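You operate a simulated robot arm through the tools that you are given. There is no shell and no other tool.

The job below is to be done with a simulated robot arm. You get a single attempt, and the scene is never put back.

## Task
Move the divider to slot one, then put the cream fork and spoon in their sections.
Fine: the dirty blue spoon stays out; shut the spoon drawer. Where these are worked on the way, their far stop is far enough and under half their travel is too little: spoon drawer.

It is judged by the outcome, as a careful person would: the job done as asked, and still so three seconds after it is handed in. It fails if anything else is knocked over, pushed out of place, dropped, spilled or broken.

## Robot
A 7-joint arm with a two-finger parallel gripper, fixed in place. Base frame: the origin is on the floor under the middle of its stand, x ahead of it, y to its left, z up. Lengths are in m, angles in rad, forces in N, time in s.
With the tool pointing down near the work surface it reaches from about 0.22 to 0.72 m from the base axis. Its first joint turns from -2.007 to 2.007 rad. Payload 3.91 kg.
Tool frame: the origin (TCP) lies between the finger pads and is the grasp point; the fingertips stand 0.03 m ahead of it; z points along the fingers, y is the line along which they close. Largest opening 0.11 m; finger width 0.02, thickness 0.01; the body of the gripper, 0.048 by 0.112 m, starts 0.055 m behind the TCP.
Orientation is that of the tool frame in the base frame, as [roll, pitch, yaw] about the fixed x, y, z axes, in that order (R = Rz(yaw) Ry(pitch) Rx(roll)). With the fingers straight down and closing along the base's y, the tool's x points along the base's -x, its y along +y and its z along -z.

## Interface
- The arm moves only by the tool arm_command. Its argument "rows" is a list that holds one entry, the list of rows, each a list of 7 numbers: the gripper command, from -1 (fully open) to 1 (shut), values between in proportion, then the shift along the base's x, y, z in m, then the turn, a rotation vector about the base's x, y, z in rad. In form: [[[grip, dx, dy, dz, ax, ay, az], ...]]. A call has 1 to 20 rows; each row is the pose to reach, as a shift and turn from the pose commanded when the call began. Each row takes 0.2 s and may step no farther than 0.05 m and 0.15 rad from the row before; otherwise, or with a gripper value out of range, the whole call is refused. A pose out of reach is approached as far as the arm can. The call stops where the force on the tool passes 40 N (or 10 N more than at its start, if that is more) or the arm is blocked; 0.2 s more then pass. Each finger travels about 0.108 m/s and halts on what it meets, pressing with about 27 N; the grip force reading is that of the motor and also rises with nothing between the fingers. The clock runs only during rows and for 0.2 s after the last one: add rows that repeat a pose to give the fingers time. It gives the time, the measured TCP pose, the force on the tool (base axes), the opening and the grip force at its end, in the units of the frame above (readings bear some noise), with the torque about the TCP (base axes, N m) and any sound that the robot's microphone picked up.
- Cameras (640 x 400 px; columns grow to the right, rows downward): "scene" is fixed at [0.0584, -0.6544, 1.487]; the picture's right is [0.85, -0.53, 0.00], its down [-0.28, -0.44, -0.85] and it looks along [0.45, 0.72, -0.52] (base axes); focal length 345 px, centre (320, 200). "wrist" rides on the gripper at [0.072, 0.017, -0.103] in the tool frame; the picture's right is [-0.23, 0.97, 0.00], its down [-0.76, -0.18, -0.62] and it looks along [-0.61, -0.14, 0.78] (tool axes); focal length 222 px, centre (320, 200). There is no depth. A picture from a camera that has moved, and an enlarged one, comes with that camera's place and axes in the base frame and with its lens. The place of the scene camera against the robot may be out by one fixed shift of up to 0.025 m in any direction.
- camera(camera): a new picture of that camera. No time passes.
- slide_trunk(by): slides the trunk up (or, below 0, down) by that many m; the arm rides with it, the base frame stays. It gives what a move gives, with no picture.
- enlarge(camera, box): a new picture of the part [left, top, right, bottom] of that camera's present view, enlarged. No time passes.
- hand_in(): hands the job in; it is judged then, once.

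Places have to be worked out from the pictures, the camera data and where the tool is seen. Open the gripper and draw the arm clear of the work before you hand the job in, unless the task says otherwise.

The tools are called as a command line: name --argument value ..., lists and objects as JSON in quotes. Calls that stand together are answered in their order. arm_command: Moves the arm, as the interface text tells. Its arguments: {"type":"object","properties":{"rows":{"type":"array"}},"required":["rows"]} The other tools are called the same way: slide_trunk (by) moves the trunk up or down; camera (camera) takes a picture; enlarge (camera, box) takes an enlarged picture of a part of a camera's view; hand_in () hands the job in.

At the start:

```text
clock: 0.0
ee_pos: [0.5389, 0.0706, 1.1802]
orientation: [-3.141, 0.001, -3.139]
force: [-0.3, -0.4, 0.4]
wrist_torque: [0.0, 0.0, -0.04]
width: 0.1099
grasp_force: 0.1
trunk travel left (down, up): [-0.825, 0.165]
```

scene: 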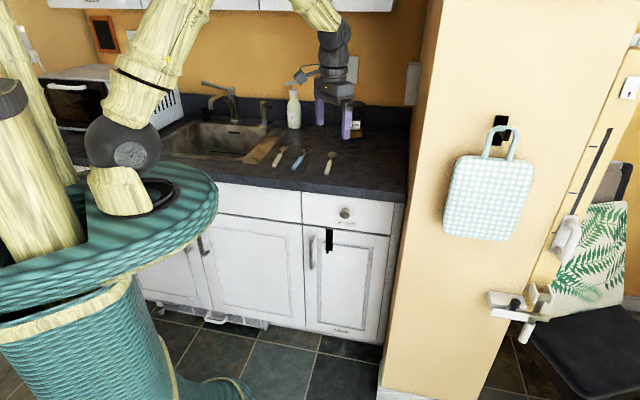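
wrist: 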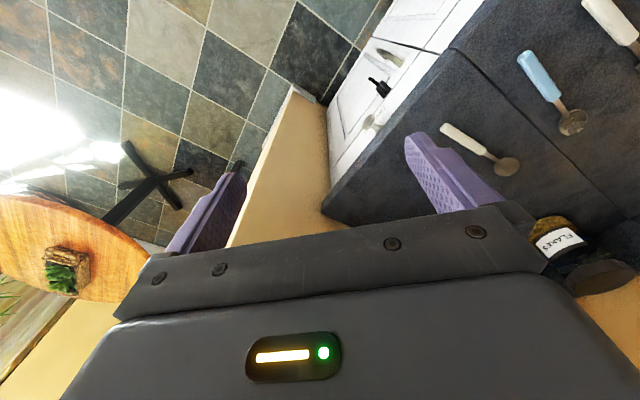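

I start by looking more closely at the counter, the drawer and the cutlery before moving anything.

enlarge --camera "scene" --box '[240, 120, 420, 232]'

enlarge --camera "scene" --box '[290, 180, 410, 255]'

enlarge --camera "wrist" --box '[320, 0, 640, 200]'

```text
3.56 times, centred on (330, 176) of scene
camera zoom: at [0.0584, -0.6544, 1.487], right [0.85, -0.53, 0.0], down [-0.28, -0.44, -0.85], along [0.45, 0.72, -0.52], focal length 1227 px, centre (284, 285)
```

zoom: 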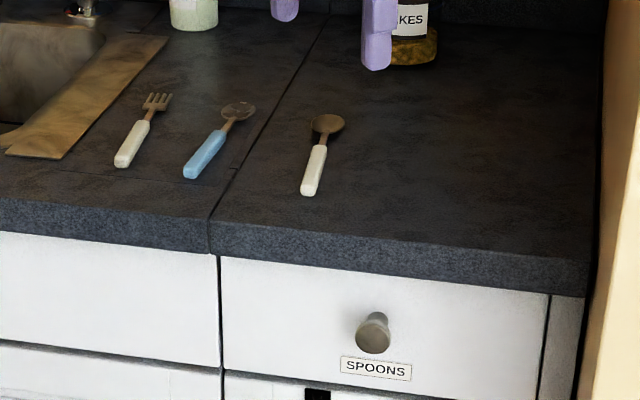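

```text
5.33 times, centred on (350, 218) of scene
camera zoom: at [0.0584, -0.6544, 1.487], right [0.85, -0.53, 0.0], down [-0.28, -0.44, -0.85], along [0.45, 0.72, -0.52], focal length 1841 px, centre (160, 107)
```

zoom: 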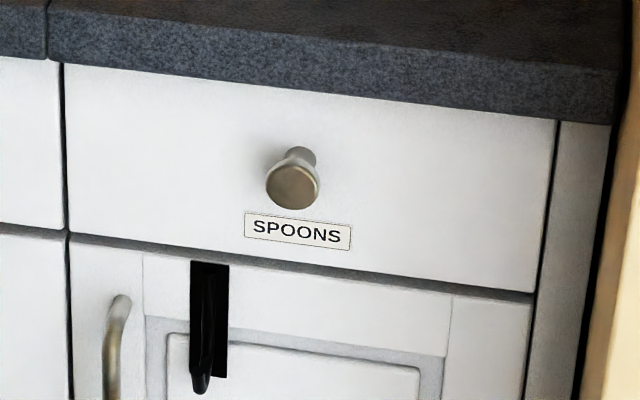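

```text
2.00 times, centred on (480, 100) of wrist
camera zoom: at [0.4661, 0.0895, 1.2822], right [0.23, 0.97, 0.0], down [0.76, -0.18, 0.62], along [0.61, -0.14, -0.78], focal length 444 px, centre (0, 400)
```

zoom: 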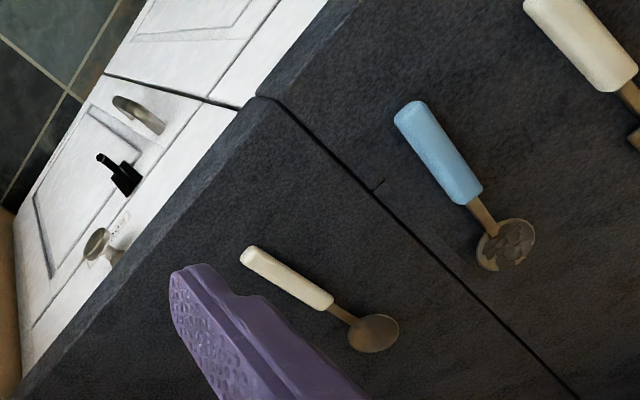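

The counter front runs at about 45° to the base, and the drawer is labelled SPOONS. I turn the tool about 45° about the vertical so the wrist camera faces the counter squarely, without changing its place.

arm_command --rows '[[[-1, 0, 0, 0, 0, 0, 0.13], [-1, 0, 0, 0, 0, 0, 0.26], [-1, 0, 0, 0, 0, 0, 0.39], [-1, 0, 0, 0, 0, 0, 0.52], [-1, 0, 0, 0, 0, 0, 0.65], [-1, 0, 0, 0, 0, 0, 0.78]]]'

camera --camera "wrist"

camera --camera "scene"

```text
clock: 1.4
ee_pos: [0.5379, 0.0707, 1.1796]
orientation: [-3.141, 0.0, -2.357]
force: [-0.5, -0.3, 0.6]
wrist_torque: [-0.01, 0.03, 0.05]
width: 0.1099
grasp_force: 0.1
trunk travel left (down, up): [-0.825, 0.165]
```

```text
taken
camera wrist: at [0.4751, 0.0336, 1.2823], right [-0.53, 0.85, 0.0], down [0.67, 0.41, 0.62], along [0.53, 0.33, -0.78], focal length 222 px, centre (320, 200)
```

wrist: 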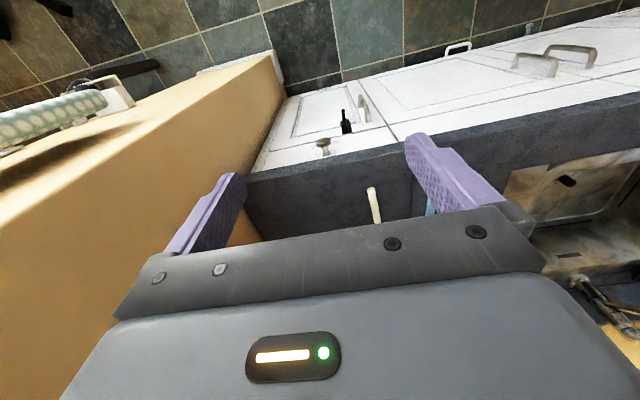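

```text
taken
```

scene: 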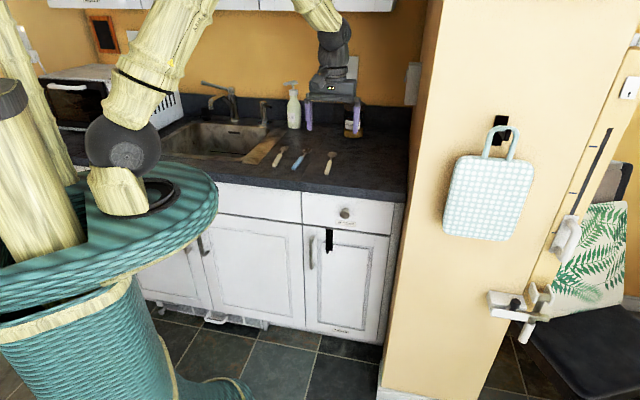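

The counter is seen here from above, upside down in the wrist view. I shift the tool left and back for a second viewpoint, so that I can triangulate the counter, knob and cutlery.

arm_command --rows '[[[-1, -0.03, 0.03, 0, 0, 0, 0], [-1, -0.06, 0.06, 0, 0, 0, 0], [-1, -0.09, 0.09, 0, 0, 0, 0], [-1, -0.12, 0.12, 0, 0, 0, 0], [-1, -0.12, 0.12, 0, 0, 0, 0]]]'

camera --camera "wrist"

camera --camera "scene"

```text
clock: 2.6
ee_pos: [0.4191, 0.1892, 1.1782]
orientation: [-3.141, 0.0, -2.361]
force: [0.1, 0.2, -0.7]
wrist_torque: [-0.01, 0.02, 0.0]
width: 0.11
grasp_force: 0.0
trunk travel left (down, up): [-0.825, 0.165]
```

```text
taken
camera wrist: at [0.3561, 0.1521, 1.2813], right [-0.52, 0.85, 0.0], down [0.67, 0.41, 0.62], along [0.53, 0.33, -0.78], focal length 222 px, centre (320, 200)
```

wrist: 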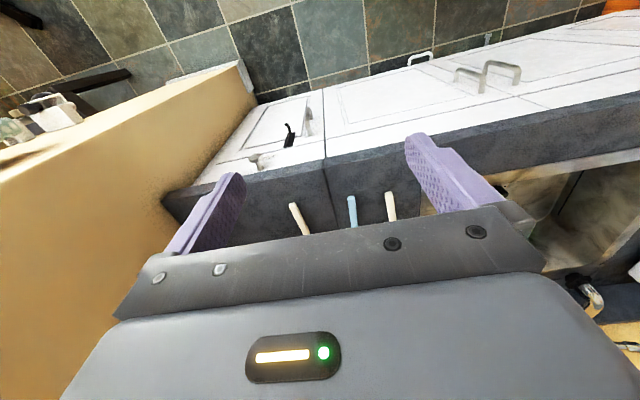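

```text
taken
```

scene: 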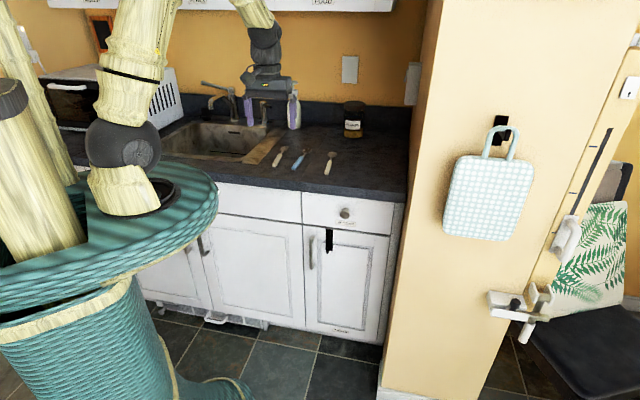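

The cutlery handles and the knob are now triangulated roughly: spoon handle end near (0.64, 0.26, 0.92) and knob near (0.67, 0.16, 0.78). I enlarge the views for finer detail, especially the black item below the drawer.

enlarge --camera "wrist" --box '[160, 80, 460, 240]'

enlarge --camera "scene" --box '[300, 190, 400, 252]'

enlarge --camera "scene" --box '[250, 90, 410, 190]'

enlarge --camera "scene" --box '[200, 0, 420, 30]'

```text
2.13 times, centred on (310, 160) of wrist
camera zoom: at [0.3561, 0.1521, 1.2813], right [-0.52, 0.85, 0.0], down [0.67, 0.41, 0.62], along [0.53, 0.33, -0.78], focal length 474 px, centre (341, 285)
```

zoom: 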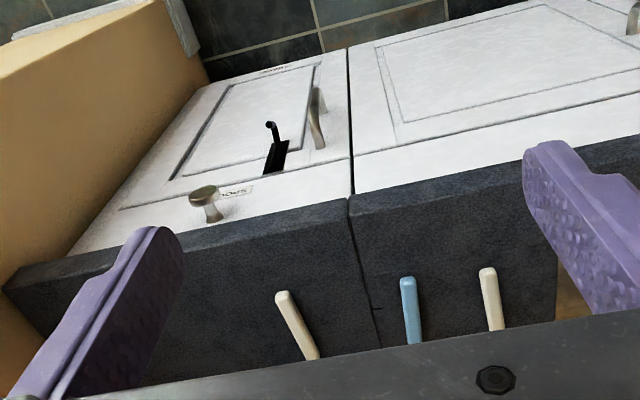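

```text
6.40 times, centred on (350, 221) of scene
camera zoom: at [0.0584, -0.6544, 1.487], right [0.85, -0.53, 0.0], down [-0.28, -0.44, -0.85], along [0.45, 0.72, -0.52], focal length 2209 px, centre (128, 66)
```

zoom: 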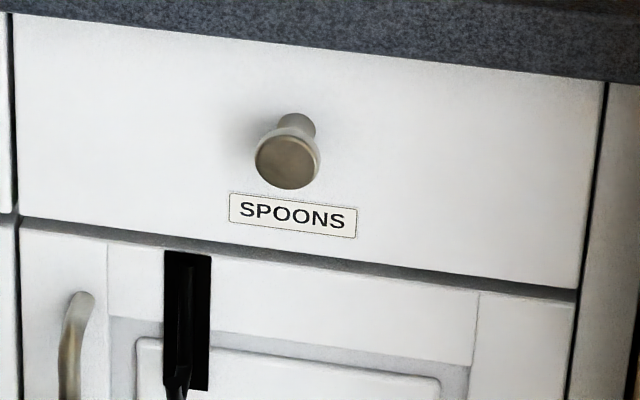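

```text
4.00 times, centred on (330, 140) of scene
camera zoom: at [0.0584, -0.6544, 1.487], right [0.85, -0.53, 0.0], down [-0.28, -0.44, -0.85], along [0.45, 0.72, -0.52], focal length 1381 px, centre (280, 440)
```

zoom: 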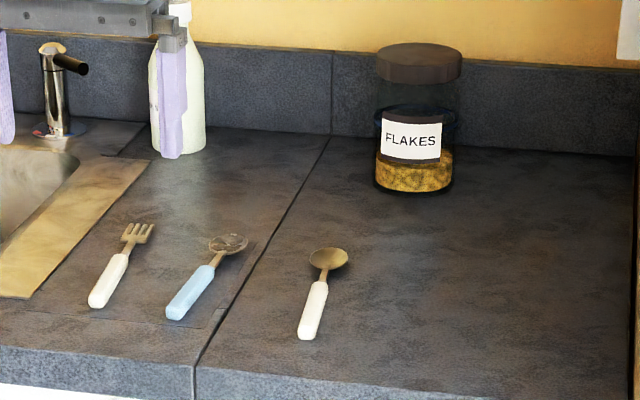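

```text
2.91 times, centred on (310, 15) of scene
camera zoom: at [0.0584, -0.6544, 1.487], right [0.85, -0.53, 0.0], down [-0.28, -0.44, -0.85], along [0.45, 0.72, -0.52], focal length 1004 px, centre (349, 738)
```

zoom: 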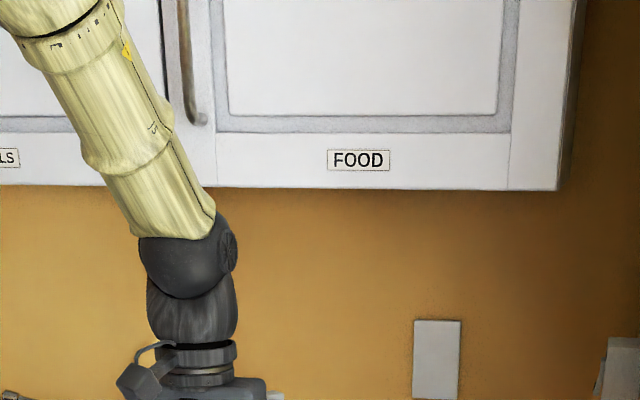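

The knob head sits about flush with the counter edge, and the drawer front is about 3 cm behind it. I tilt the tool 45° toward the counter while moving in front of the knob, staying high.

arm_command --rows '[[[-1, 0.025, -0.02, 0, 0.0925, -0.0925, 0], [-1, 0.05, -0.041, 0, 0.185, -0.185, 0], [-1, 0.075, -0.061, 0, 0.2775, -0.2775, 0], [-1, 0.1, -0.082, 0, 0.37, -0.37, 0], [-1, 0.11, -0.1, 0, 0.4625, -0.4625, 0], [-1, 0.11, -0.12, 0, 0.555, -0.555, 0], [-1, 0.11, -0.12, 0, 0.555, -0.555, 0]]]'

camera --camera "wrist"

camera --camera "scene"

```text
clock: 4.2
ee_pos: [0.53, 0.0719, 1.178]
orientation: [3.136, 0.784, -2.36]
force: [-0.5, 1.7, 0.6]
wrist_torque: [-0.04, -0.02, -0.04]
width: 0.1098
grasp_force: 0.1
trunk travel left (down, up): [-0.825, 0.165]
```

```text
taken
camera wrist: at [0.4292, -0.0022, 1.1999], right [-0.57, 0.8, 0.16], down [0.2, -0.06, 0.98], along [0.8, 0.59, -0.12], focal length 222 px, centre (320, 200)
```

wrist: 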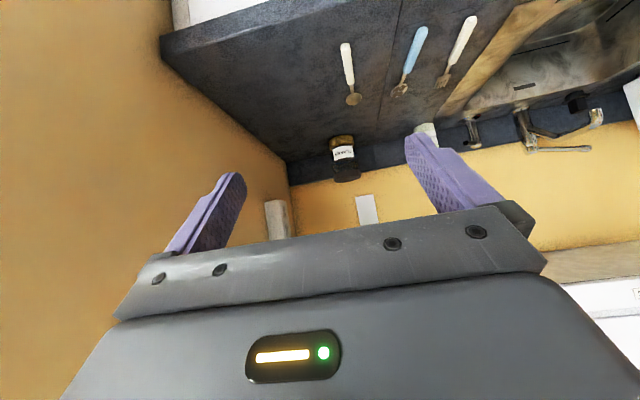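

```text
taken
```

scene: 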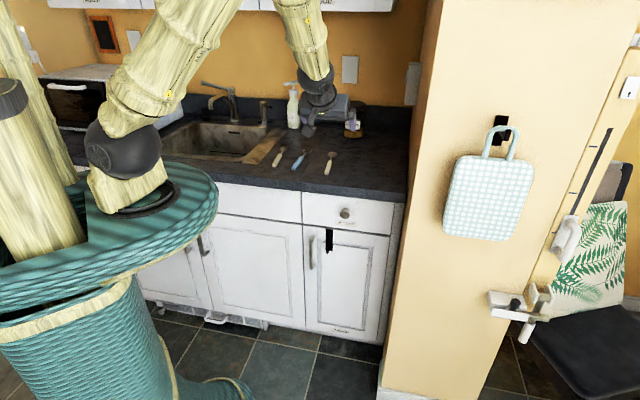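

From here the counter items agree with the earlier estimates (spoon handle end about (0.643, 0.257), fork handle end about (0.514, 0.41)). I lower the trunk in front of the counter edge, to bring the tool to about the drawer's height.

slide_trunk --by -0.26

camera --camera "wrist"

camera --camera "scene"

```text
clock: 6.9
ee_pos: [0.5289, 0.071, 0.9179]
orientation: [3.136, 0.785, -2.364]
force: [0.1, -0.1, -0.3]
wrist_torque: [0.0, 0.01, 0.0]
width: 0.1101
grasp_force: 0.1
trunk travel left (down, up): [-0.565, 0.425]
```

```text
taken
camera wrist: at [0.4291, -0.0034, 0.94], right [-0.57, 0.8, 0.16], down [0.2, -0.06, 0.98], along [0.8, 0.59, -0.13], focal length 222 px, centre (320, 200)
```

wrist: 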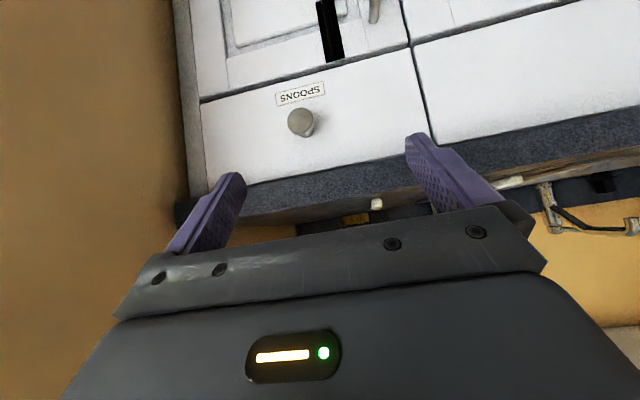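

```text
taken
```

scene: 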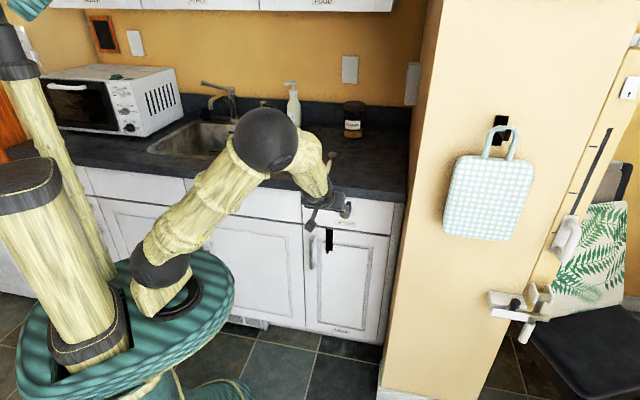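

The wrist camera now looks straight at the knob, placing it near (0.667, 0.161, 0.787). I line up with it at a pre-grasp point about 10 cm back along the tool axis.

arm_command --rows '[[[-1, 0.027, 0.012, -0.017, 0, 0, 0], [-1, 0.055, 0.024, -0.033, 0, 0, 0], [-1, 0.082, 0.0354, -0.05, 0, 0, 0], [-1, 0.082, 0.0354, -0.05, 0, 0, 0]]]'

camera --camera "wrist"

camera --camera "scene"

```text
clock: 7.9
ee_pos: [0.6139, 0.1093, 0.8654]
orientation: [3.136, 0.784, -2.363]
force: [-0.5, 1.2, -0.2]
wrist_torque: [-0.01, -0.03, 0.03]
width: 0.11
grasp_force: 0.1
trunk travel left (down, up): [-0.565, 0.425]
```

```text
taken
camera wrist: at [0.5135, 0.0347, 0.8883], right [-0.57, 0.8, 0.16], down [0.2, -0.06, 0.98], along [0.8, 0.59, -0.13], focal length 222 px, centre (320, 200)
```

wrist: 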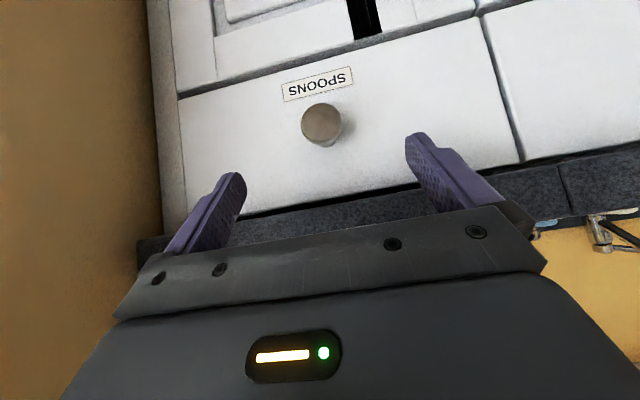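

```text
taken
```

scene: 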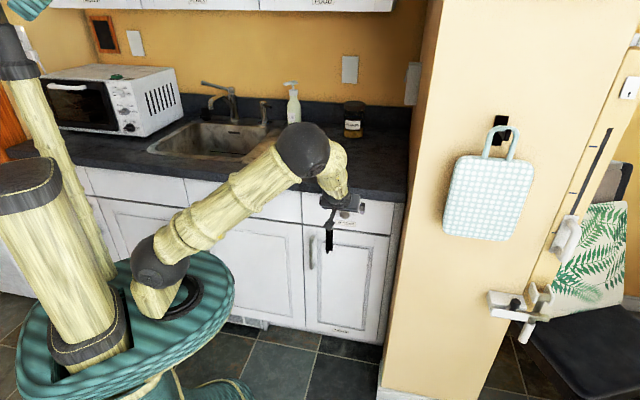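

The knob head shows dead centre between the fingers (column 321). I advance along the tool axis until the pads straddle the knob head, keeping the tips short of the drawer face.

arm_command --rows '[[[-1, 0.012, 0.012, -0.019, 0, 0, 0], [-1, 0.022, 0.022, -0.035, 0, 0, 0], [-1, 0.032, 0.032, -0.051, 0, 0, 0], [-1, 0.04, 0.04, -0.066, 0, 0, 0], [-1, 0.04, 0.04, -0.066, 0, 0, 0]]]'

camera --camera "wrist"

enlarge --camera "scene" --box '[290, 170, 410, 245]'

```text
clock: 9.1
ee_pos: [0.6515, 0.1461, 0.8029]
orientation: [3.136, 0.785, -2.365]
force: [0.0, 0.4, 0.8]
wrist_torque: [0.03, 0.04, 0.01]
width: 0.1102
grasp_force: 0.0
trunk travel left (down, up): [-0.565, 0.425]
```

```text
taken
camera wrist: at [0.5509, 0.0718, 0.8233], right [-0.57, 0.8, 0.16], down [0.2, -0.06, 0.98], along [0.8, 0.59, -0.12], focal length 222 px, centre (320, 200)
```

wrist: 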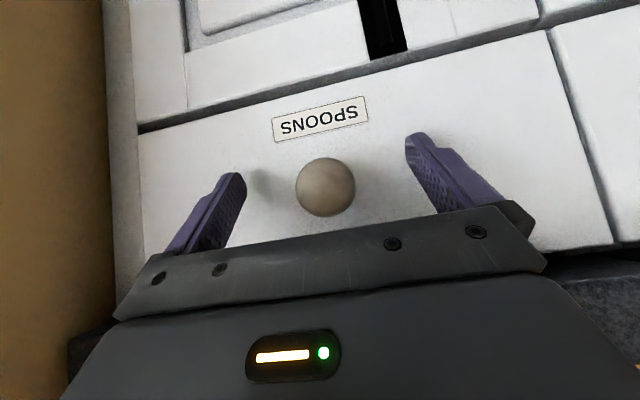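

```text
5.33 times, centred on (350, 208) of scene
camera zoom: at [0.0584, -0.6544, 1.487], right [0.85, -0.53, 0.0], down [-0.28, -0.44, -0.85], along [0.45, 0.72, -0.52], focal length 1841 px, centre (160, 160)
```

zoom: 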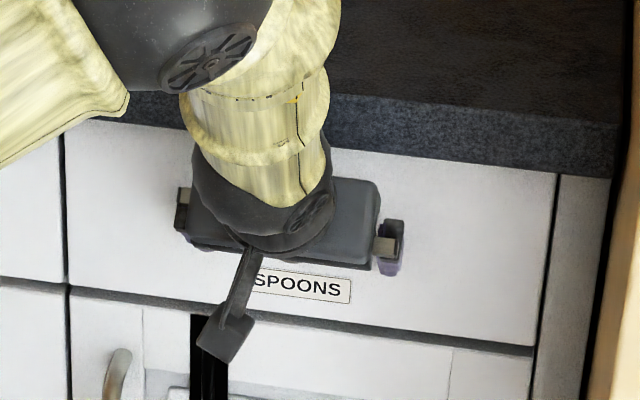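

The two views put the knob head at about (0.650, 0.150, 0.801), right at the TCP. I nudge in by 8 mm and close on it.

arm_command --rows '[[[-1, 0.004, 0.008, -0.001, 0, 0, 0], [-1, 0.004, 0.008, -0.001, 0, 0, 0], [1, 0.004, 0.008, -0.001, 0, 0, 0], [1, 0.004, 0.008, -0.001, 0, 0, 0], [1, 0.004, 0.008, -0.001, 0, 0, 0], [1, 0.004, 0.008, -0.001, 0, 0, 0]]]'

camera --camera "wrist"

```text
clock: 10.5
ee_pos: [0.6553, 0.1541, 0.8013]
orientation: [3.136, 0.787, -2.362]
force: [-7.9, 0.5, 4.2]
wrist_torque: [0.02, -0.05, -0.02]
width: 0.0357
grasp_force: 44.7
trunk travel left (down, up): [-0.565, 0.425]
```

```text
taken
camera wrist: at [0.555, 0.0793, 0.8233], right [-0.57, 0.8, 0.16], down [0.2, -0.06, 0.98], along [0.8, 0.59, -0.12], focal length 222 px, centre (320, 200)
```

wrist: 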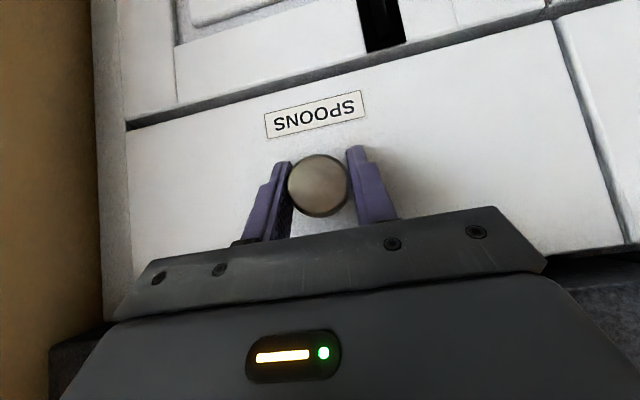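

The fingers hold the knob (opening 0.036 m). I pull straight out along the drawer's normal, 10 cm first.

arm_command --rows '[[[1, -0.0106, -0.0106, 0, 0, 0, 0], [1, -0.0212, -0.0212, 0, 0, 0, 0], [1, -0.0318, -0.0318, 0, 0, 0, 0], [1, -0.0424, -0.0424, 0, 0, 0, 0], [1, -0.053, -0.053, 0, 0, 0, 0], [1, -0.0636, -0.0636, 0, 0, 0, 0], [1, -0.0707, -0.0707, 0, 0, 0, 0]]]'

camera --camera "wrist"

camera --camera "scene"

```text
clock: 12.1
ee_pos: [0.5847, 0.0822, 0.801]
orientation: [3.137, 0.784, -2.36]
force: [-2.2, 2.2, -0.5]
wrist_torque: [0.79, -0.84, 0.21]
width: 0.0359
grasp_force: 44.8
trunk travel left (down, up): [-0.565, 0.425]
```

```text
taken
camera wrist: at [0.4847, 0.0089, 0.8234], right [-0.57, 0.8, 0.16], down [0.2, -0.06, 0.98], along [0.8, 0.59, -0.13], focal length 222 px, centre (320, 200)
```

wrist: 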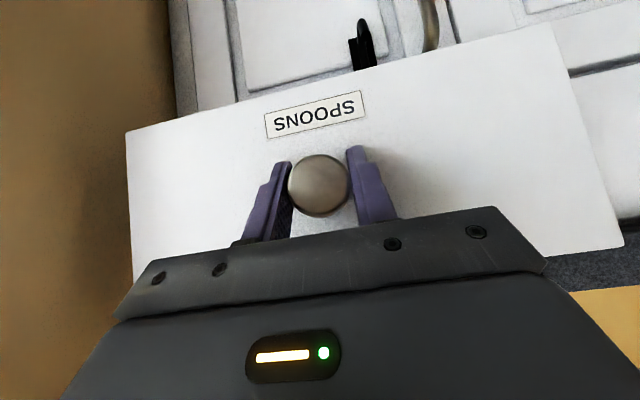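

```text
taken
```

scene: 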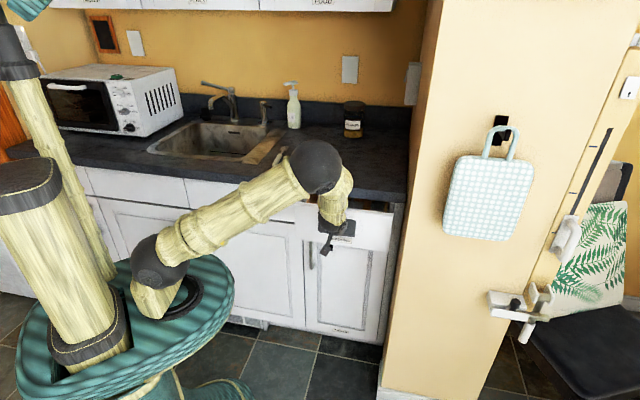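

The drawer has come out 10 cm with hardly any force. I keep pulling toward the far stop.

arm_command --rows '[[[1, -0.0106, -0.0106, 0, 0, 0, 0], [1, -0.0212, -0.0212, 0, 0, 0, 0], [1, -0.0318, -0.0318, 0, 0, 0, 0], [1, -0.0424, -0.0424, 0, 0, 0, 0], [1, -0.053, -0.053, 0, 0, 0, 0], [1, -0.0636, -0.0636, 0, 0, 0, 0], [1, -0.0742, -0.0742, 0, 0, 0, 0], [1, -0.0848, -0.0848, 0, 0, 0, 0], [1, -0.0954, -0.0954, 0, 0, 0, 0], [1, -0.106, -0.106, 0, 0, 0, 0]]]'

camera --camera "scene"

```text
clock: 14.3
ee_pos: [0.4784, -0.023, 0.8016]
orientation: [-3.141, 0.789, -2.363]
force: [8.8, -11.9, 16.4]
wrist_torque: [-0.54, 0.45, 0.6]
width: 0.0359
grasp_force: 45.0
trunk travel left (down, up): [-0.565, 0.425]
```

```text
taken
```

scene: 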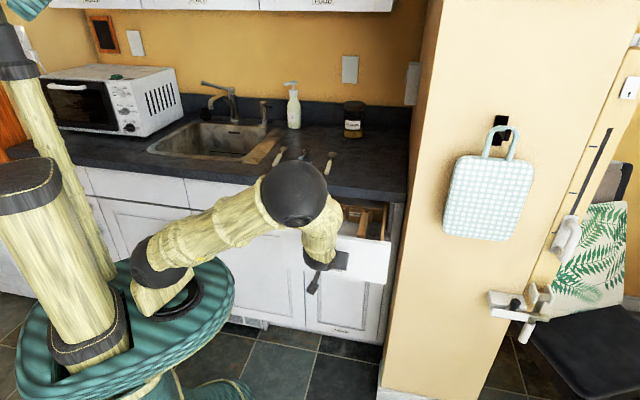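

The drawer is about 25 cm out and its inner dividers are visible. I continue in small steps to find the far stop.

arm_command --rows '[[[1, -0.0071, -0.0071, 0, 0, 0, 0], [1, -0.0142, -0.0142, 0, 0, 0, 0], [1, -0.0213, -0.0213, 0, 0, 0, 0], [1, -0.0284, -0.0284, 0, 0, 0, 0], [1, -0.0355, -0.0355, 0, 0, 0, 0], [1, -0.0426, -0.0426, 0, 0, 0, 0]]]'

camera --camera "scene"

camera --camera "wrist"

```text
clock: 15.7
ee_pos: [0.435, -0.0653, 0.8012]
orientation: [3.137, 0.784, -2.361]
force: [-1.1, -2.2, 11.3]
wrist_torque: [0.7, -0.36, 0.44]
width: 0.0357
grasp_force: 45.2
trunk travel left (down, up): [-0.565, 0.425]
```

```text
taken
```

scene: 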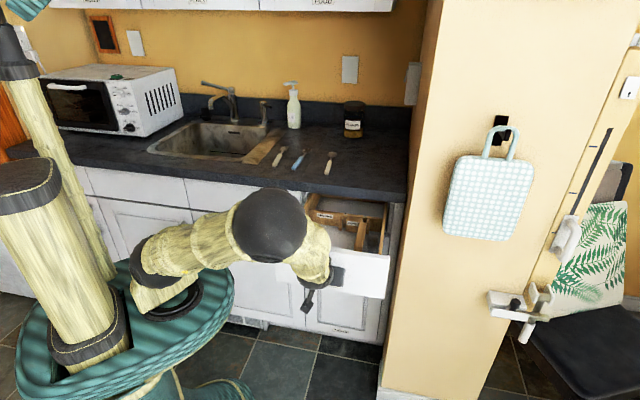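

```text
taken
camera wrist: at [0.3358, -0.1403, 0.8233], right [-0.57, 0.8, 0.16], down [0.2, -0.06, 0.98], along [0.8, 0.59, -0.13], focal length 222 px, centre (320, 200)
```

wrist: 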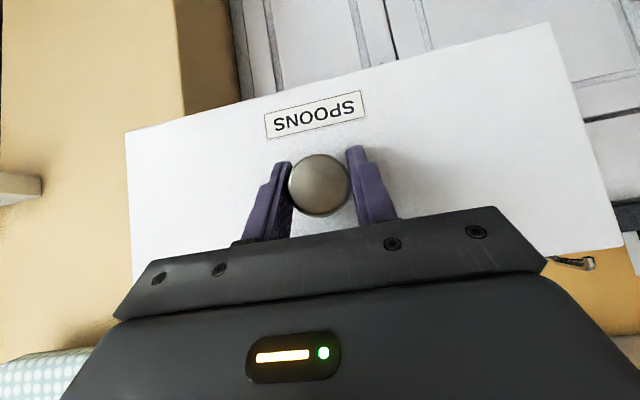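

Still no stop at 31 cm. I keep pulling in small steps; the call will halt by itself when the far stop is met.

arm_command --rows '[[[1, -0.0071, -0.0071, 0, 0, 0, 0], [1, -0.0142, -0.0142, 0, 0, 0, 0], [1, -0.0213, -0.0213, 0, 0, 0, 0], [1, -0.0284, -0.0284, 0, 0, 0, 0], [1, -0.0355, -0.0355, 0, 0, 0, 0], [1, -0.0426, -0.0426, 0, 0, 0, 0]]]'

camera --camera "scene"

```text
clock: 17.1
ee_pos: [0.393, -0.1089, 0.8013]
orientation: [3.137, 0.784, -2.366]
force: [0.7, -4.6, -7.4]
wrist_torque: [0.31, -0.79, 0.15]
width: 0.036
grasp_force: 44.9
trunk travel left (down, up): [-0.565, 0.425]
```

```text
taken
```

scene: 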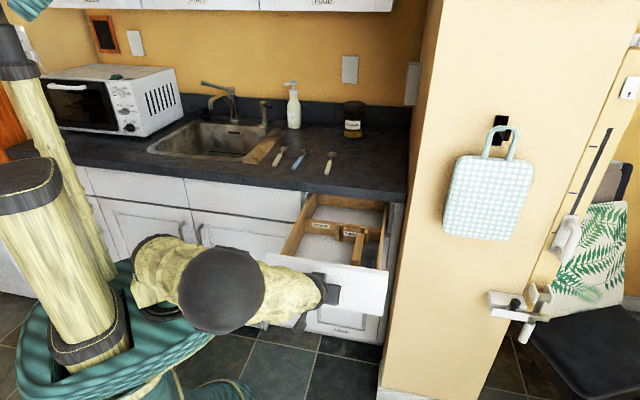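

The drawer is now about 37 cm out. I look at its inside before deciding whether to pull farther.

enlarge --camera "scene" --box '[265, 180, 405, 268]'

enlarge --camera "scene" --box '[295, 190, 395, 253]'

```text
4.55 times, centred on (335, 224) of scene
camera zoom: at [0.0584, -0.6544, 1.487], right [0.85, -0.53, 0.0], down [-0.28, -0.44, -0.85], along [0.45, 0.72, -0.52], focal length 1569 px, centre (252, 91)
```

zoom: 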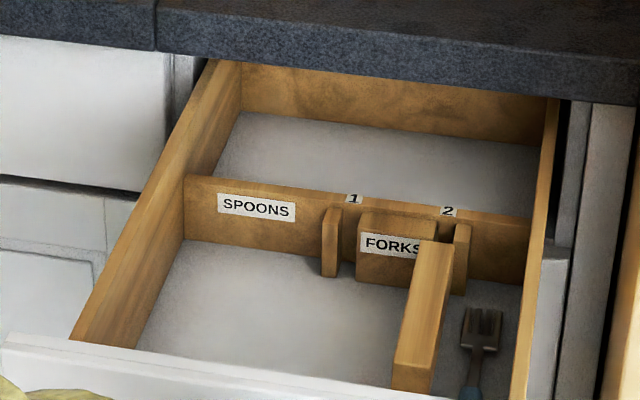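

```text
6.35 times, centred on (345, 222) of scene
camera zoom: at [0.0584, -0.6544, 1.487], right [0.85, -0.53, 0.0], down [-0.28, -0.44, -0.85], along [0.45, 0.72, -0.52], focal length 2192 px, centre (161, 64)
```

zoom: 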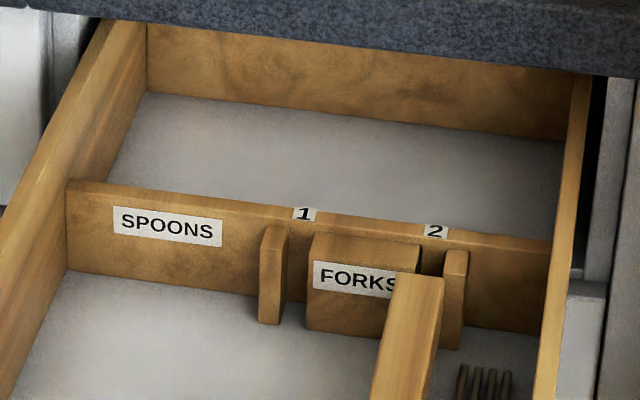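

The drawer is open: spoons section on the left, forks section on the right, with the divider standing in slot 2. I let go of the knob and back off along the tool axis, then rise.

arm_command --rows '[[[-1, 0, 0, 0, 0, 0, 0], [-1, 0, 0, 0, 0, 0, 0], [-1, 0, 0, 0, 0, 0, 0], [-1, -0.012, -0.012, 0.017, 0, 0, 0], [-1, -0.024, -0.024, 0.034, 0, 0, 0], [-1, -0.036, -0.036, 0.051, 0, 0, 0], [-1, -0.04, -0.04, 0.085, 0, 0, 0], [-1, -0.04, -0.04, 0.13, 0, 0, 0], [-1, -0.04, -0.04, 0.17, 0, 0, 0], [-1, -0.04, -0.04, 0.17, 0, 0, 0]]]'

camera --camera "scene"

camera --camera "wrist"

```text
clock: 19.3
ee_pos: [0.3573, -0.1462, 0.9747]
orientation: [3.136, 0.786, -2.363]
force: [-0.3, 0.7, 0.4]
wrist_torque: [-0.04, -0.02, 0.0]
width: 0.1098
grasp_force: 0.1
trunk travel left (down, up): [-0.565, 0.425]
```

```text
taken
```

scene: 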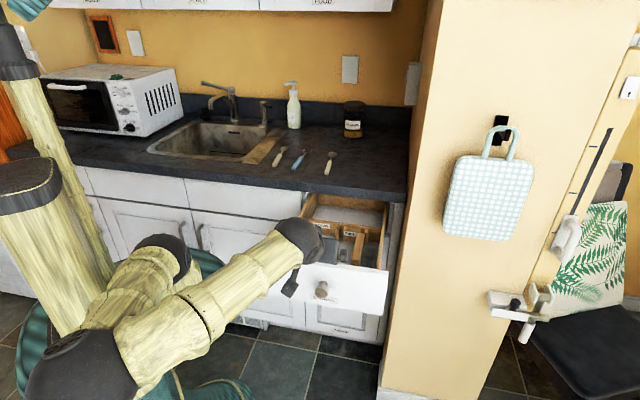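

```text
taken
camera wrist: at [0.2568, -0.2204, 0.9956], right [-0.57, 0.8, 0.16], down [0.2, -0.06, 0.98], along [0.8, 0.59, -0.12], focal length 222 px, centre (320, 200)
```

wrist: 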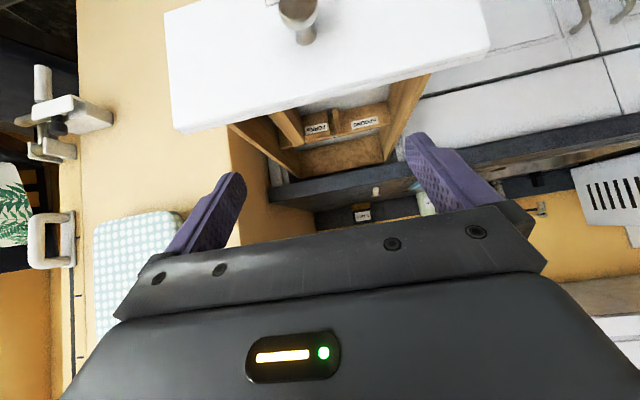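

The knob is released and the drawer stays open. I swing the tool back to pointing down while moving above the drawer to look into it.

arm_command --rows '[[[-1, 0.0185, 0.0188, 0.0157, -0.0694, 0.0694, 0], [-1, 0.037, 0.0376, 0.0314, -0.1388, 0.1388, 0], [-1, 0.0555, 0.0564, 0.0471, -0.2081, 0.2081, 0], [-1, 0.074, 0.0752, 0.0628, -0.2775, 0.2775, 0], [-1, 0.0925, 0.094, 0.0785, -0.3469, 0.3469, 0], [-1, 0.111, 0.1128, 0.0942, -0.4163, 0.4163, 0], [-1, 0.1295, 0.1316, 0.1099, -0.4856, 0.4856, 0], [-1, 0.148, 0.15, 0.125, -0.555, 0.555, 0], [-1, 0.148, 0.15, 0.125, -0.555, 0.555, 0]]]'

camera --camera "wrist"

camera --camera "scene"

```text
clock: 21.3
ee_pos: [0.5028, 0.0032, 1.0945]
orientation: [-3.141, -0.002, -2.363]
force: [0.5, 0.8, 0.9]
wrist_torque: [0.0, 0.02, -0.03]
width: 0.1099
grasp_force: 0.2
trunk travel left (down, up): [-0.565, 0.425]
```

```text
taken
camera wrist: at [0.4391, -0.0347, 1.198], right [-0.52, 0.85, 0.0], down [0.67, 0.41, 0.62], along [0.53, 0.32, -0.78], focal length 222 px, centre (320, 200)
```

wrist: 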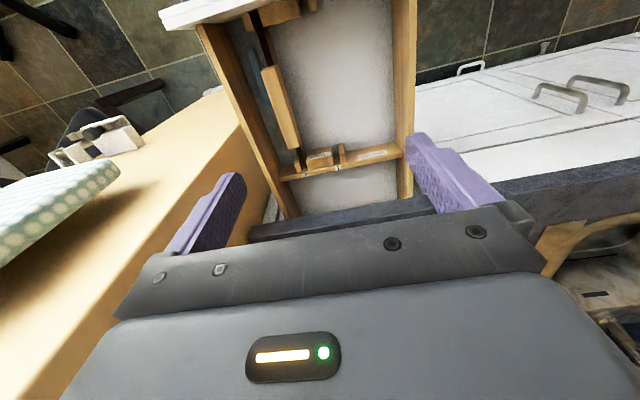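

```text
taken
```

scene: 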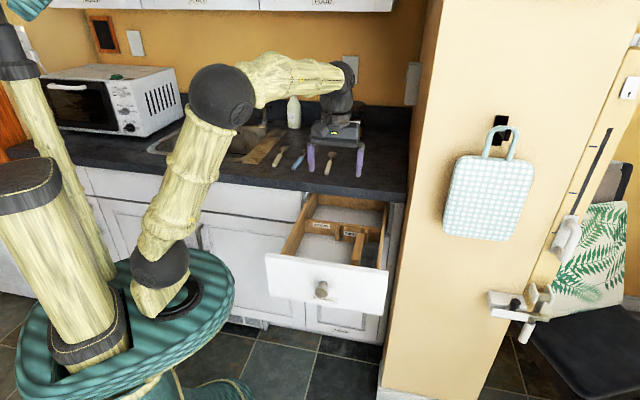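

The wrist view shows the drawer interior, upside down. I enlarge both views to read the slots and the divider.

enlarge --camera "wrist" --box '[160, 0, 440, 220]'

enlarge --camera "scene" --box '[260, 185, 400, 310]'

enlarge --camera "scene" --box '[310, 200, 395, 270]'

```text
1.82 times, centred on (300, 110) of wrist
camera zoom: at [0.4391, -0.0347, 1.198], right [-0.52, 0.85, 0.0], down [0.67, 0.41, 0.62], along [0.53, 0.32, -0.78], focal length 404 px, centre (356, 364)
```

zoom: 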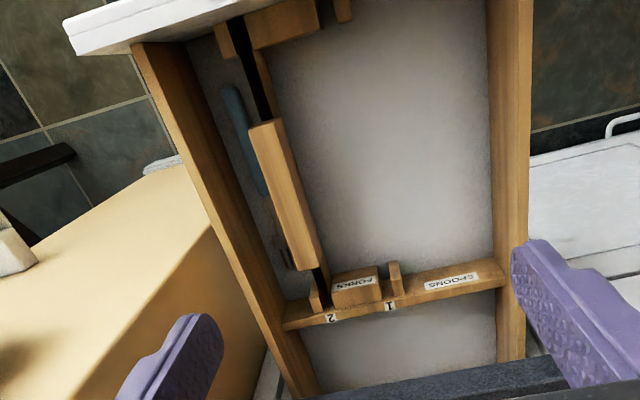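

```text
3.20 times, centred on (330, 248) of scene
camera zoom: at [0.0584, -0.6544, 1.487], right [0.85, -0.53, 0.0], down [-0.28, -0.44, -0.85], along [0.45, 0.72, -0.52], focal length 1105 px, centre (288, 48)
```

zoom: 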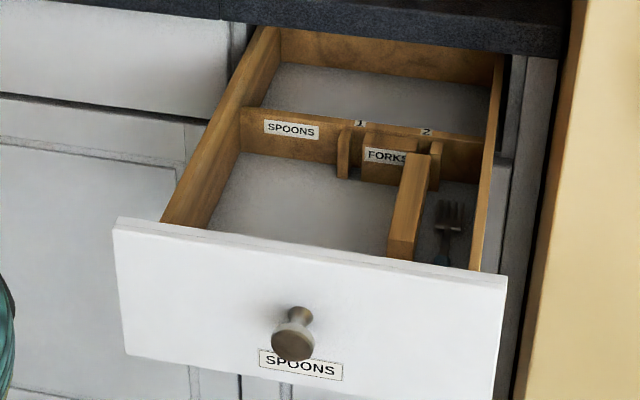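

```text
5.71 times, centred on (352, 235) of scene
camera zoom: at [0.0584, -0.6544, 1.487], right [0.85, -0.53, 0.0], down [-0.28, -0.44, -0.85], along [0.45, 0.72, -0.52], focal length 1972 px, centre (134, 0)
```

zoom: 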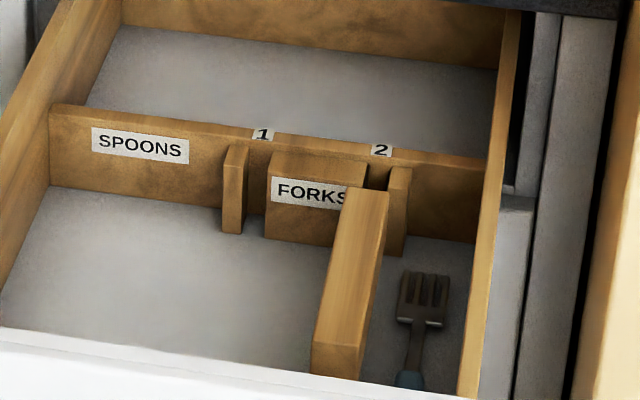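

The divider is a dark plate with a wooden grip on its middle, standing between the front and back guides at slot 2; slot 1 is the gap left of the FORKS block. I go lower for a closer look and to measure heights.

arm_command --rows '[[[-1, 0.01, 0.005, -0.04, 0, 0, 0], [-1, 0.02, 0.01, -0.08, 0, 0, 0], [-1, 0.03, 0.01, -0.11, 0, 0, 0], [-1, 0.03, 0.01, -0.11, 0, 0, 0]]]'

camera --camera "wrist"

enlarge --camera "wrist" --box '[160, 0, 440, 200]'

```text
clock: 22.3
ee_pos: [0.5321, 0.0139, 0.9858]
orientation: [3.141, 0.0, -2.362]
force: [0.1, -0.1, 0.3]
wrist_torque: [-0.03, -0.02, -0.02]
width: 0.1102
grasp_force: 0.0
trunk travel left (down, up): [-0.565, 0.425]
```

```text
taken
camera wrist: at [0.4689, -0.0232, 1.0897], right [-0.52, 0.85, 0.0], down [0.67, 0.41, 0.62], along [0.53, 0.33, -0.78], focal length 222 px, centre (320, 200)
```

wrist: 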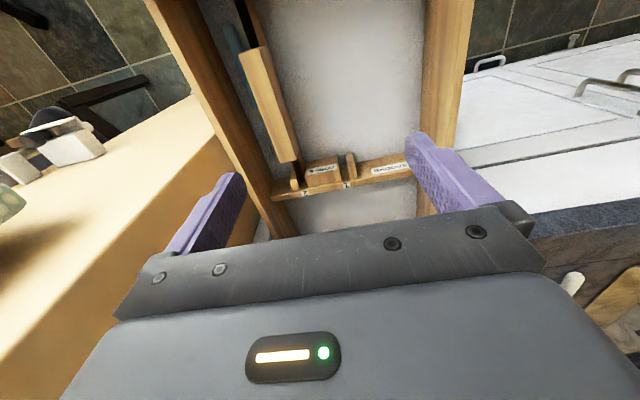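

```text
2.00 times, centred on (300, 100) of wrist
camera zoom: at [0.4689, -0.0232, 1.0897], right [-0.52, 0.85, 0.0], down [0.67, 0.41, 0.62], along [0.53, 0.33, -0.78], focal length 444 px, centre (360, 400)
```

zoom: 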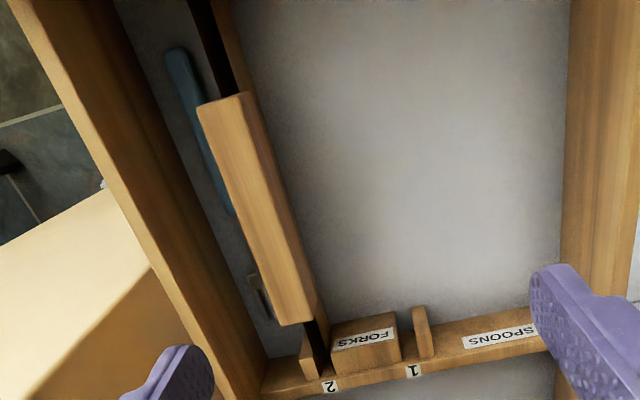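

I place the wooden grip at e≈0.412–0.435 across the drawer (2.2 cm thick), about 13 cm long, top at z≈0.813, centre about (0.572, -0.027). Slot 1 is about 7 cm to its left. I move above the grip with the fingers half open.

arm_command --rows '[[[0, 0.01, -0.01, -0.02, 0, 0, 0], [0, 0.02, -0.02, -0.04, 0, 0, 0], [0, 0.03, -0.03, -0.06, 0, 0, 0], [0, 0.0402, -0.0404, -0.081, 0, 0, 0], [0, 0.0402, -0.0404, -0.081, 0, 0, 0]]]'

camera --camera "wrist"

enlarge --camera "scene" --box '[260, 160, 400, 260]'

```text
clock: 23.5
ee_pos: [0.5726, -0.028, 0.9041]
orientation: [3.141, -0.002, -2.361]
force: [-0.2, 0.1, -1.0]
wrist_torque: [-0.03, -0.01, -0.01]
width: 0.0551
grasp_force: 0.1
trunk travel left (down, up): [-0.565, 0.425]
```

```text
taken
camera wrist: at [0.5078, -0.0658, 1.0067], right [-0.52, 0.85, 0.0], down [0.67, 0.41, 0.62], along [0.53, 0.33, -0.78], focal length 222 px, centre (320, 200)
```

wrist: 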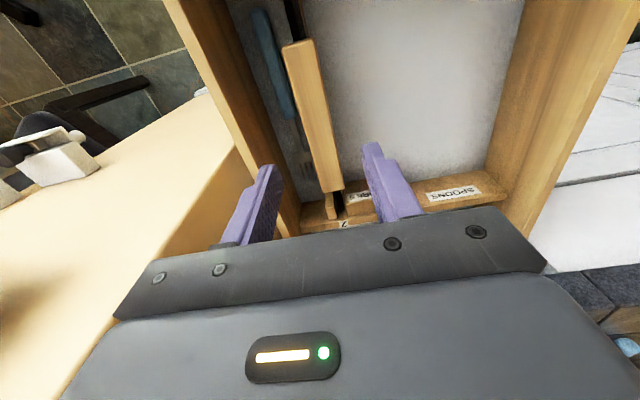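

```text
4.00 times, centred on (330, 210) of scene
camera zoom: at [0.0584, -0.6544, 1.487], right [0.85, -0.53, 0.0], down [-0.28, -0.44, -0.85], along [0.45, 0.72, -0.52], focal length 1381 px, centre (280, 160)
```

zoom: 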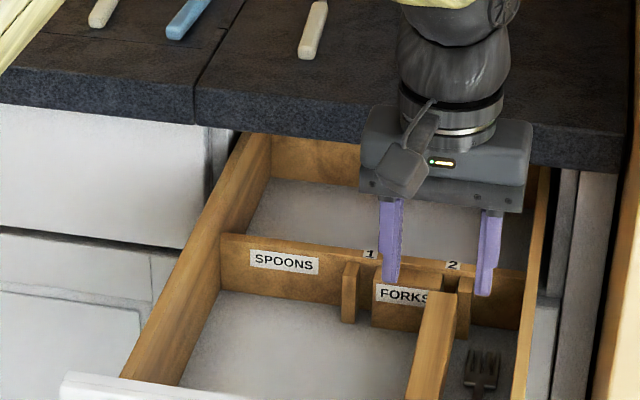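

The tool is centred over the wooden grip (e 0.4246 against 0.4235). I descend straight so the pads cover the grip's sides.

arm_command --rows '[[[0, 0, 0, -0.03, 0, 0, 0], [0, 0, 0, -0.06, 0, 0, 0], [0, 0, 0, -0.085, 0, 0, 0], [0, 0, 0, -0.103, 0, 0, 0], [0, 0, 0, -0.103, 0, 0, 0]]]'

camera --camera "wrist"

enlarge --camera "scene" --box '[290, 180, 400, 260]'

```text
clock: 24.7
ee_pos: [0.5715, -0.0264, 0.8011]
orientation: [-3.141, -0.001, -2.358]
force: [0.0, -0.2, -0.2]
wrist_torque: [-0.02, 0.02, 0.02]
width: 0.0553
grasp_force: 0.0
trunk travel left (down, up): [-0.565, 0.425]
```

```text
taken
camera wrist: at [0.5072, -0.0649, 0.9037], right [-0.52, 0.85, 0.0], down [0.67, 0.41, 0.62], along [0.53, 0.33, -0.78], focal length 222 px, centre (320, 200)
```

wrist: 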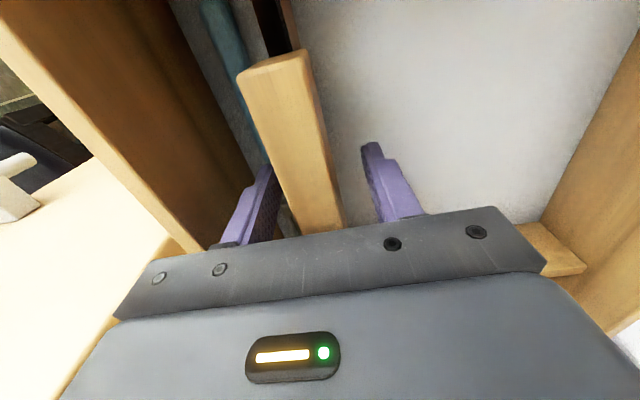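

```text
5.00 times, centred on (345, 220) of scene
camera zoom: at [0.0584, -0.6544, 1.487], right [0.85, -0.53, 0.0], down [-0.28, -0.44, -0.85], along [0.45, 0.72, -0.52], focal length 1726 px, centre (195, 100)
```

zoom: 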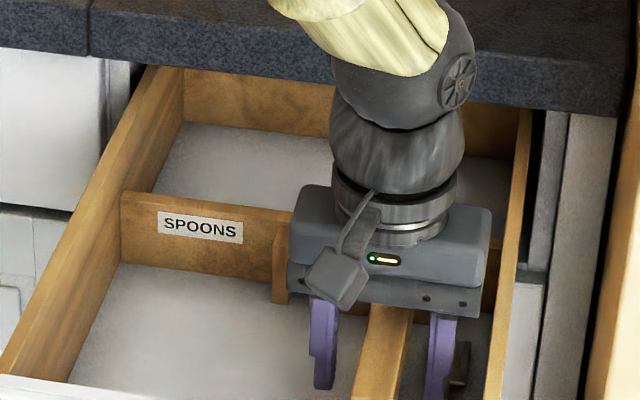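

The fingers straddle the wooden grip with no contact force. I close on it.

arm_command --rows '[[[1, 0, 0, 0, 0, 0, 0], [1, 0, 0, 0, 0, 0, 0], [1, 0, 0, 0, 0, 0, 0]]]'

camera --camera "wrist"

```text
clock: 25.5
ee_pos: [0.5706, -0.0274, 0.8003]
orientation: [-3.142, 0.002, -2.36]
force: [1.7, -2.3, 0.0]
wrist_torque: [0.02, -0.15, 0.27]
width: 0.0238
grasp_force: 27.0
trunk travel left (down, up): [-0.565, 0.425]
```

```text
taken
camera wrist: at [0.5074, -0.0653, 0.904], right [-0.52, 0.85, 0.0], down [0.67, 0.41, 0.62], along [0.53, 0.33, -0.78], focal length 222 px, centre (320, 200)
```

wrist: 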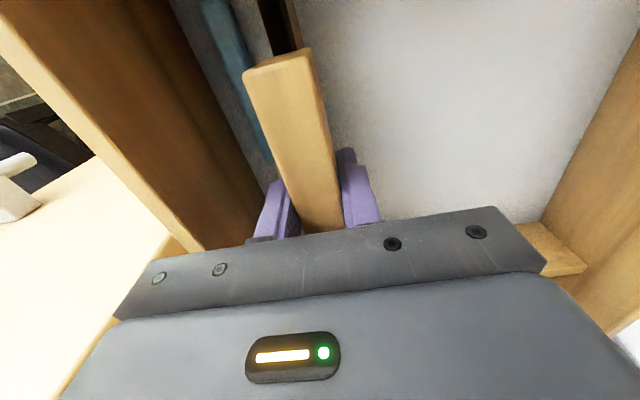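

The grip is held (0.024 m). I lift straight up slowly so the plate slides out of its guides.

arm_command --rows '[[[1, 0, 0, 0.01, 0, 0, 0], [1, 0, 0, 0.02, 0, 0, 0], [1, 0, 0, 0.03, 0, 0, 0], [1, 0, 0, 0.04, 0, 0, 0], [1, 0, 0, 0.05, 0, 0, 0], [1, 0, 0, 0.06, 0, 0, 0], [1, 0, 0, 0.07, 0, 0, 0], [1, 0, 0, 0.08, 0, 0, 0], [1, 0, 0, 0.09, 0, 0, 0], [1, 0, 0, 0.1, 0, 0, 0], [1, 0, 0, 0.1, 0, 0, 0]]]'

camera --camera "wrist"

enlarge --camera "scene" --box '[270, 170, 400, 270]'

```text
clock: 27.9
ee_pos: [0.5713, -0.0291, 0.904]
orientation: [-3.14, -0.001, -2.362]
force: [0.4, 0.5, -1.5]
wrist_torque: [0.01, -0.02, 0.03]
width: 0.0235
grasp_force: 26.5
trunk travel left (down, up): [-0.565, 0.425]
```

```text
taken
camera wrist: at [0.5087, -0.0669, 1.0065], right [-0.52, 0.85, 0.0], down [0.67, 0.41, 0.62], along [0.53, 0.33, -0.78], focal length 222 px, centre (320, 200)
```

wrist: 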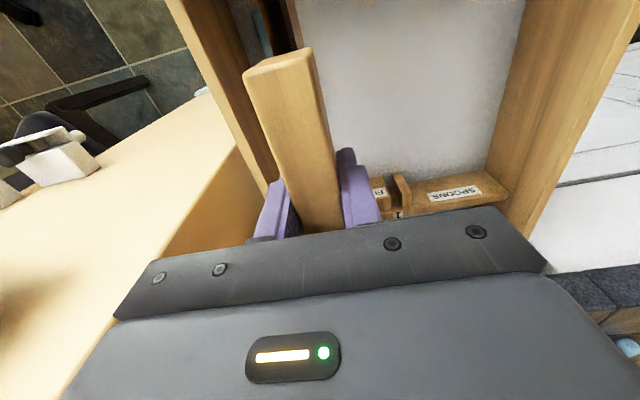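

```text
4.00 times, centred on (335, 220) of scene
camera zoom: at [0.0584, -0.6544, 1.487], right [0.85, -0.53, 0.0], down [-0.28, -0.44, -0.85], along [0.45, 0.72, -0.52], focal length 1381 px, centre (260, 120)
```

zoom: 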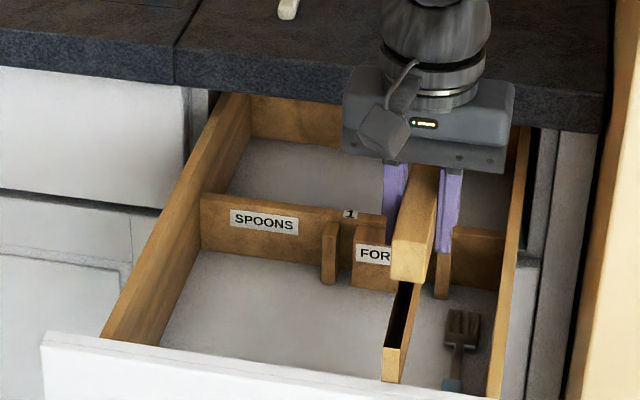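

The divider is lifted clear of the guides (its plate's front end shows about 10 cm up). I enlarge the view of the guides to fix where slot 1 is before moving sideways.

enlarge --camera "wrist" --box '[340, 140, 520, 240]'

enlarge --camera "scene" --box '[320, 205, 380, 255]'

```text
3.56 times, centred on (430, 190) of wrist
camera zoom: at [0.5087, -0.0669, 1.0065], right [-0.52, 0.85, 0.0], down [0.67, 0.41, 0.62], along [0.53, 0.33, -0.78], focal length 790 px, centre (-71, 236)
```

zoom: 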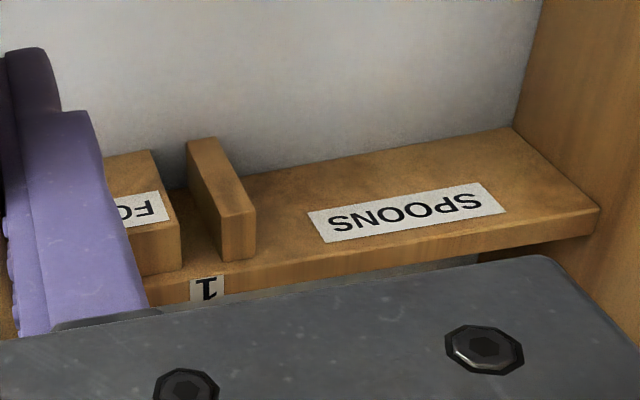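

```text
8.00 times, centred on (350, 230) of scene
camera zoom: at [0.0584, -0.6544, 1.487], right [0.85, -0.53, 0.0], down [-0.28, -0.44, -0.85], along [0.45, 0.72, -0.52], focal length 2761 px, centre (80, -40)
```

zoom: 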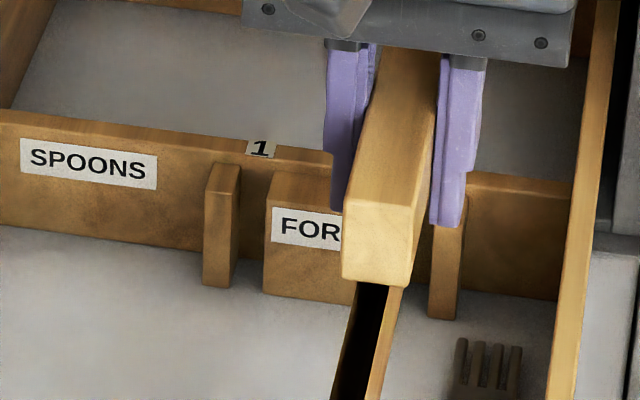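

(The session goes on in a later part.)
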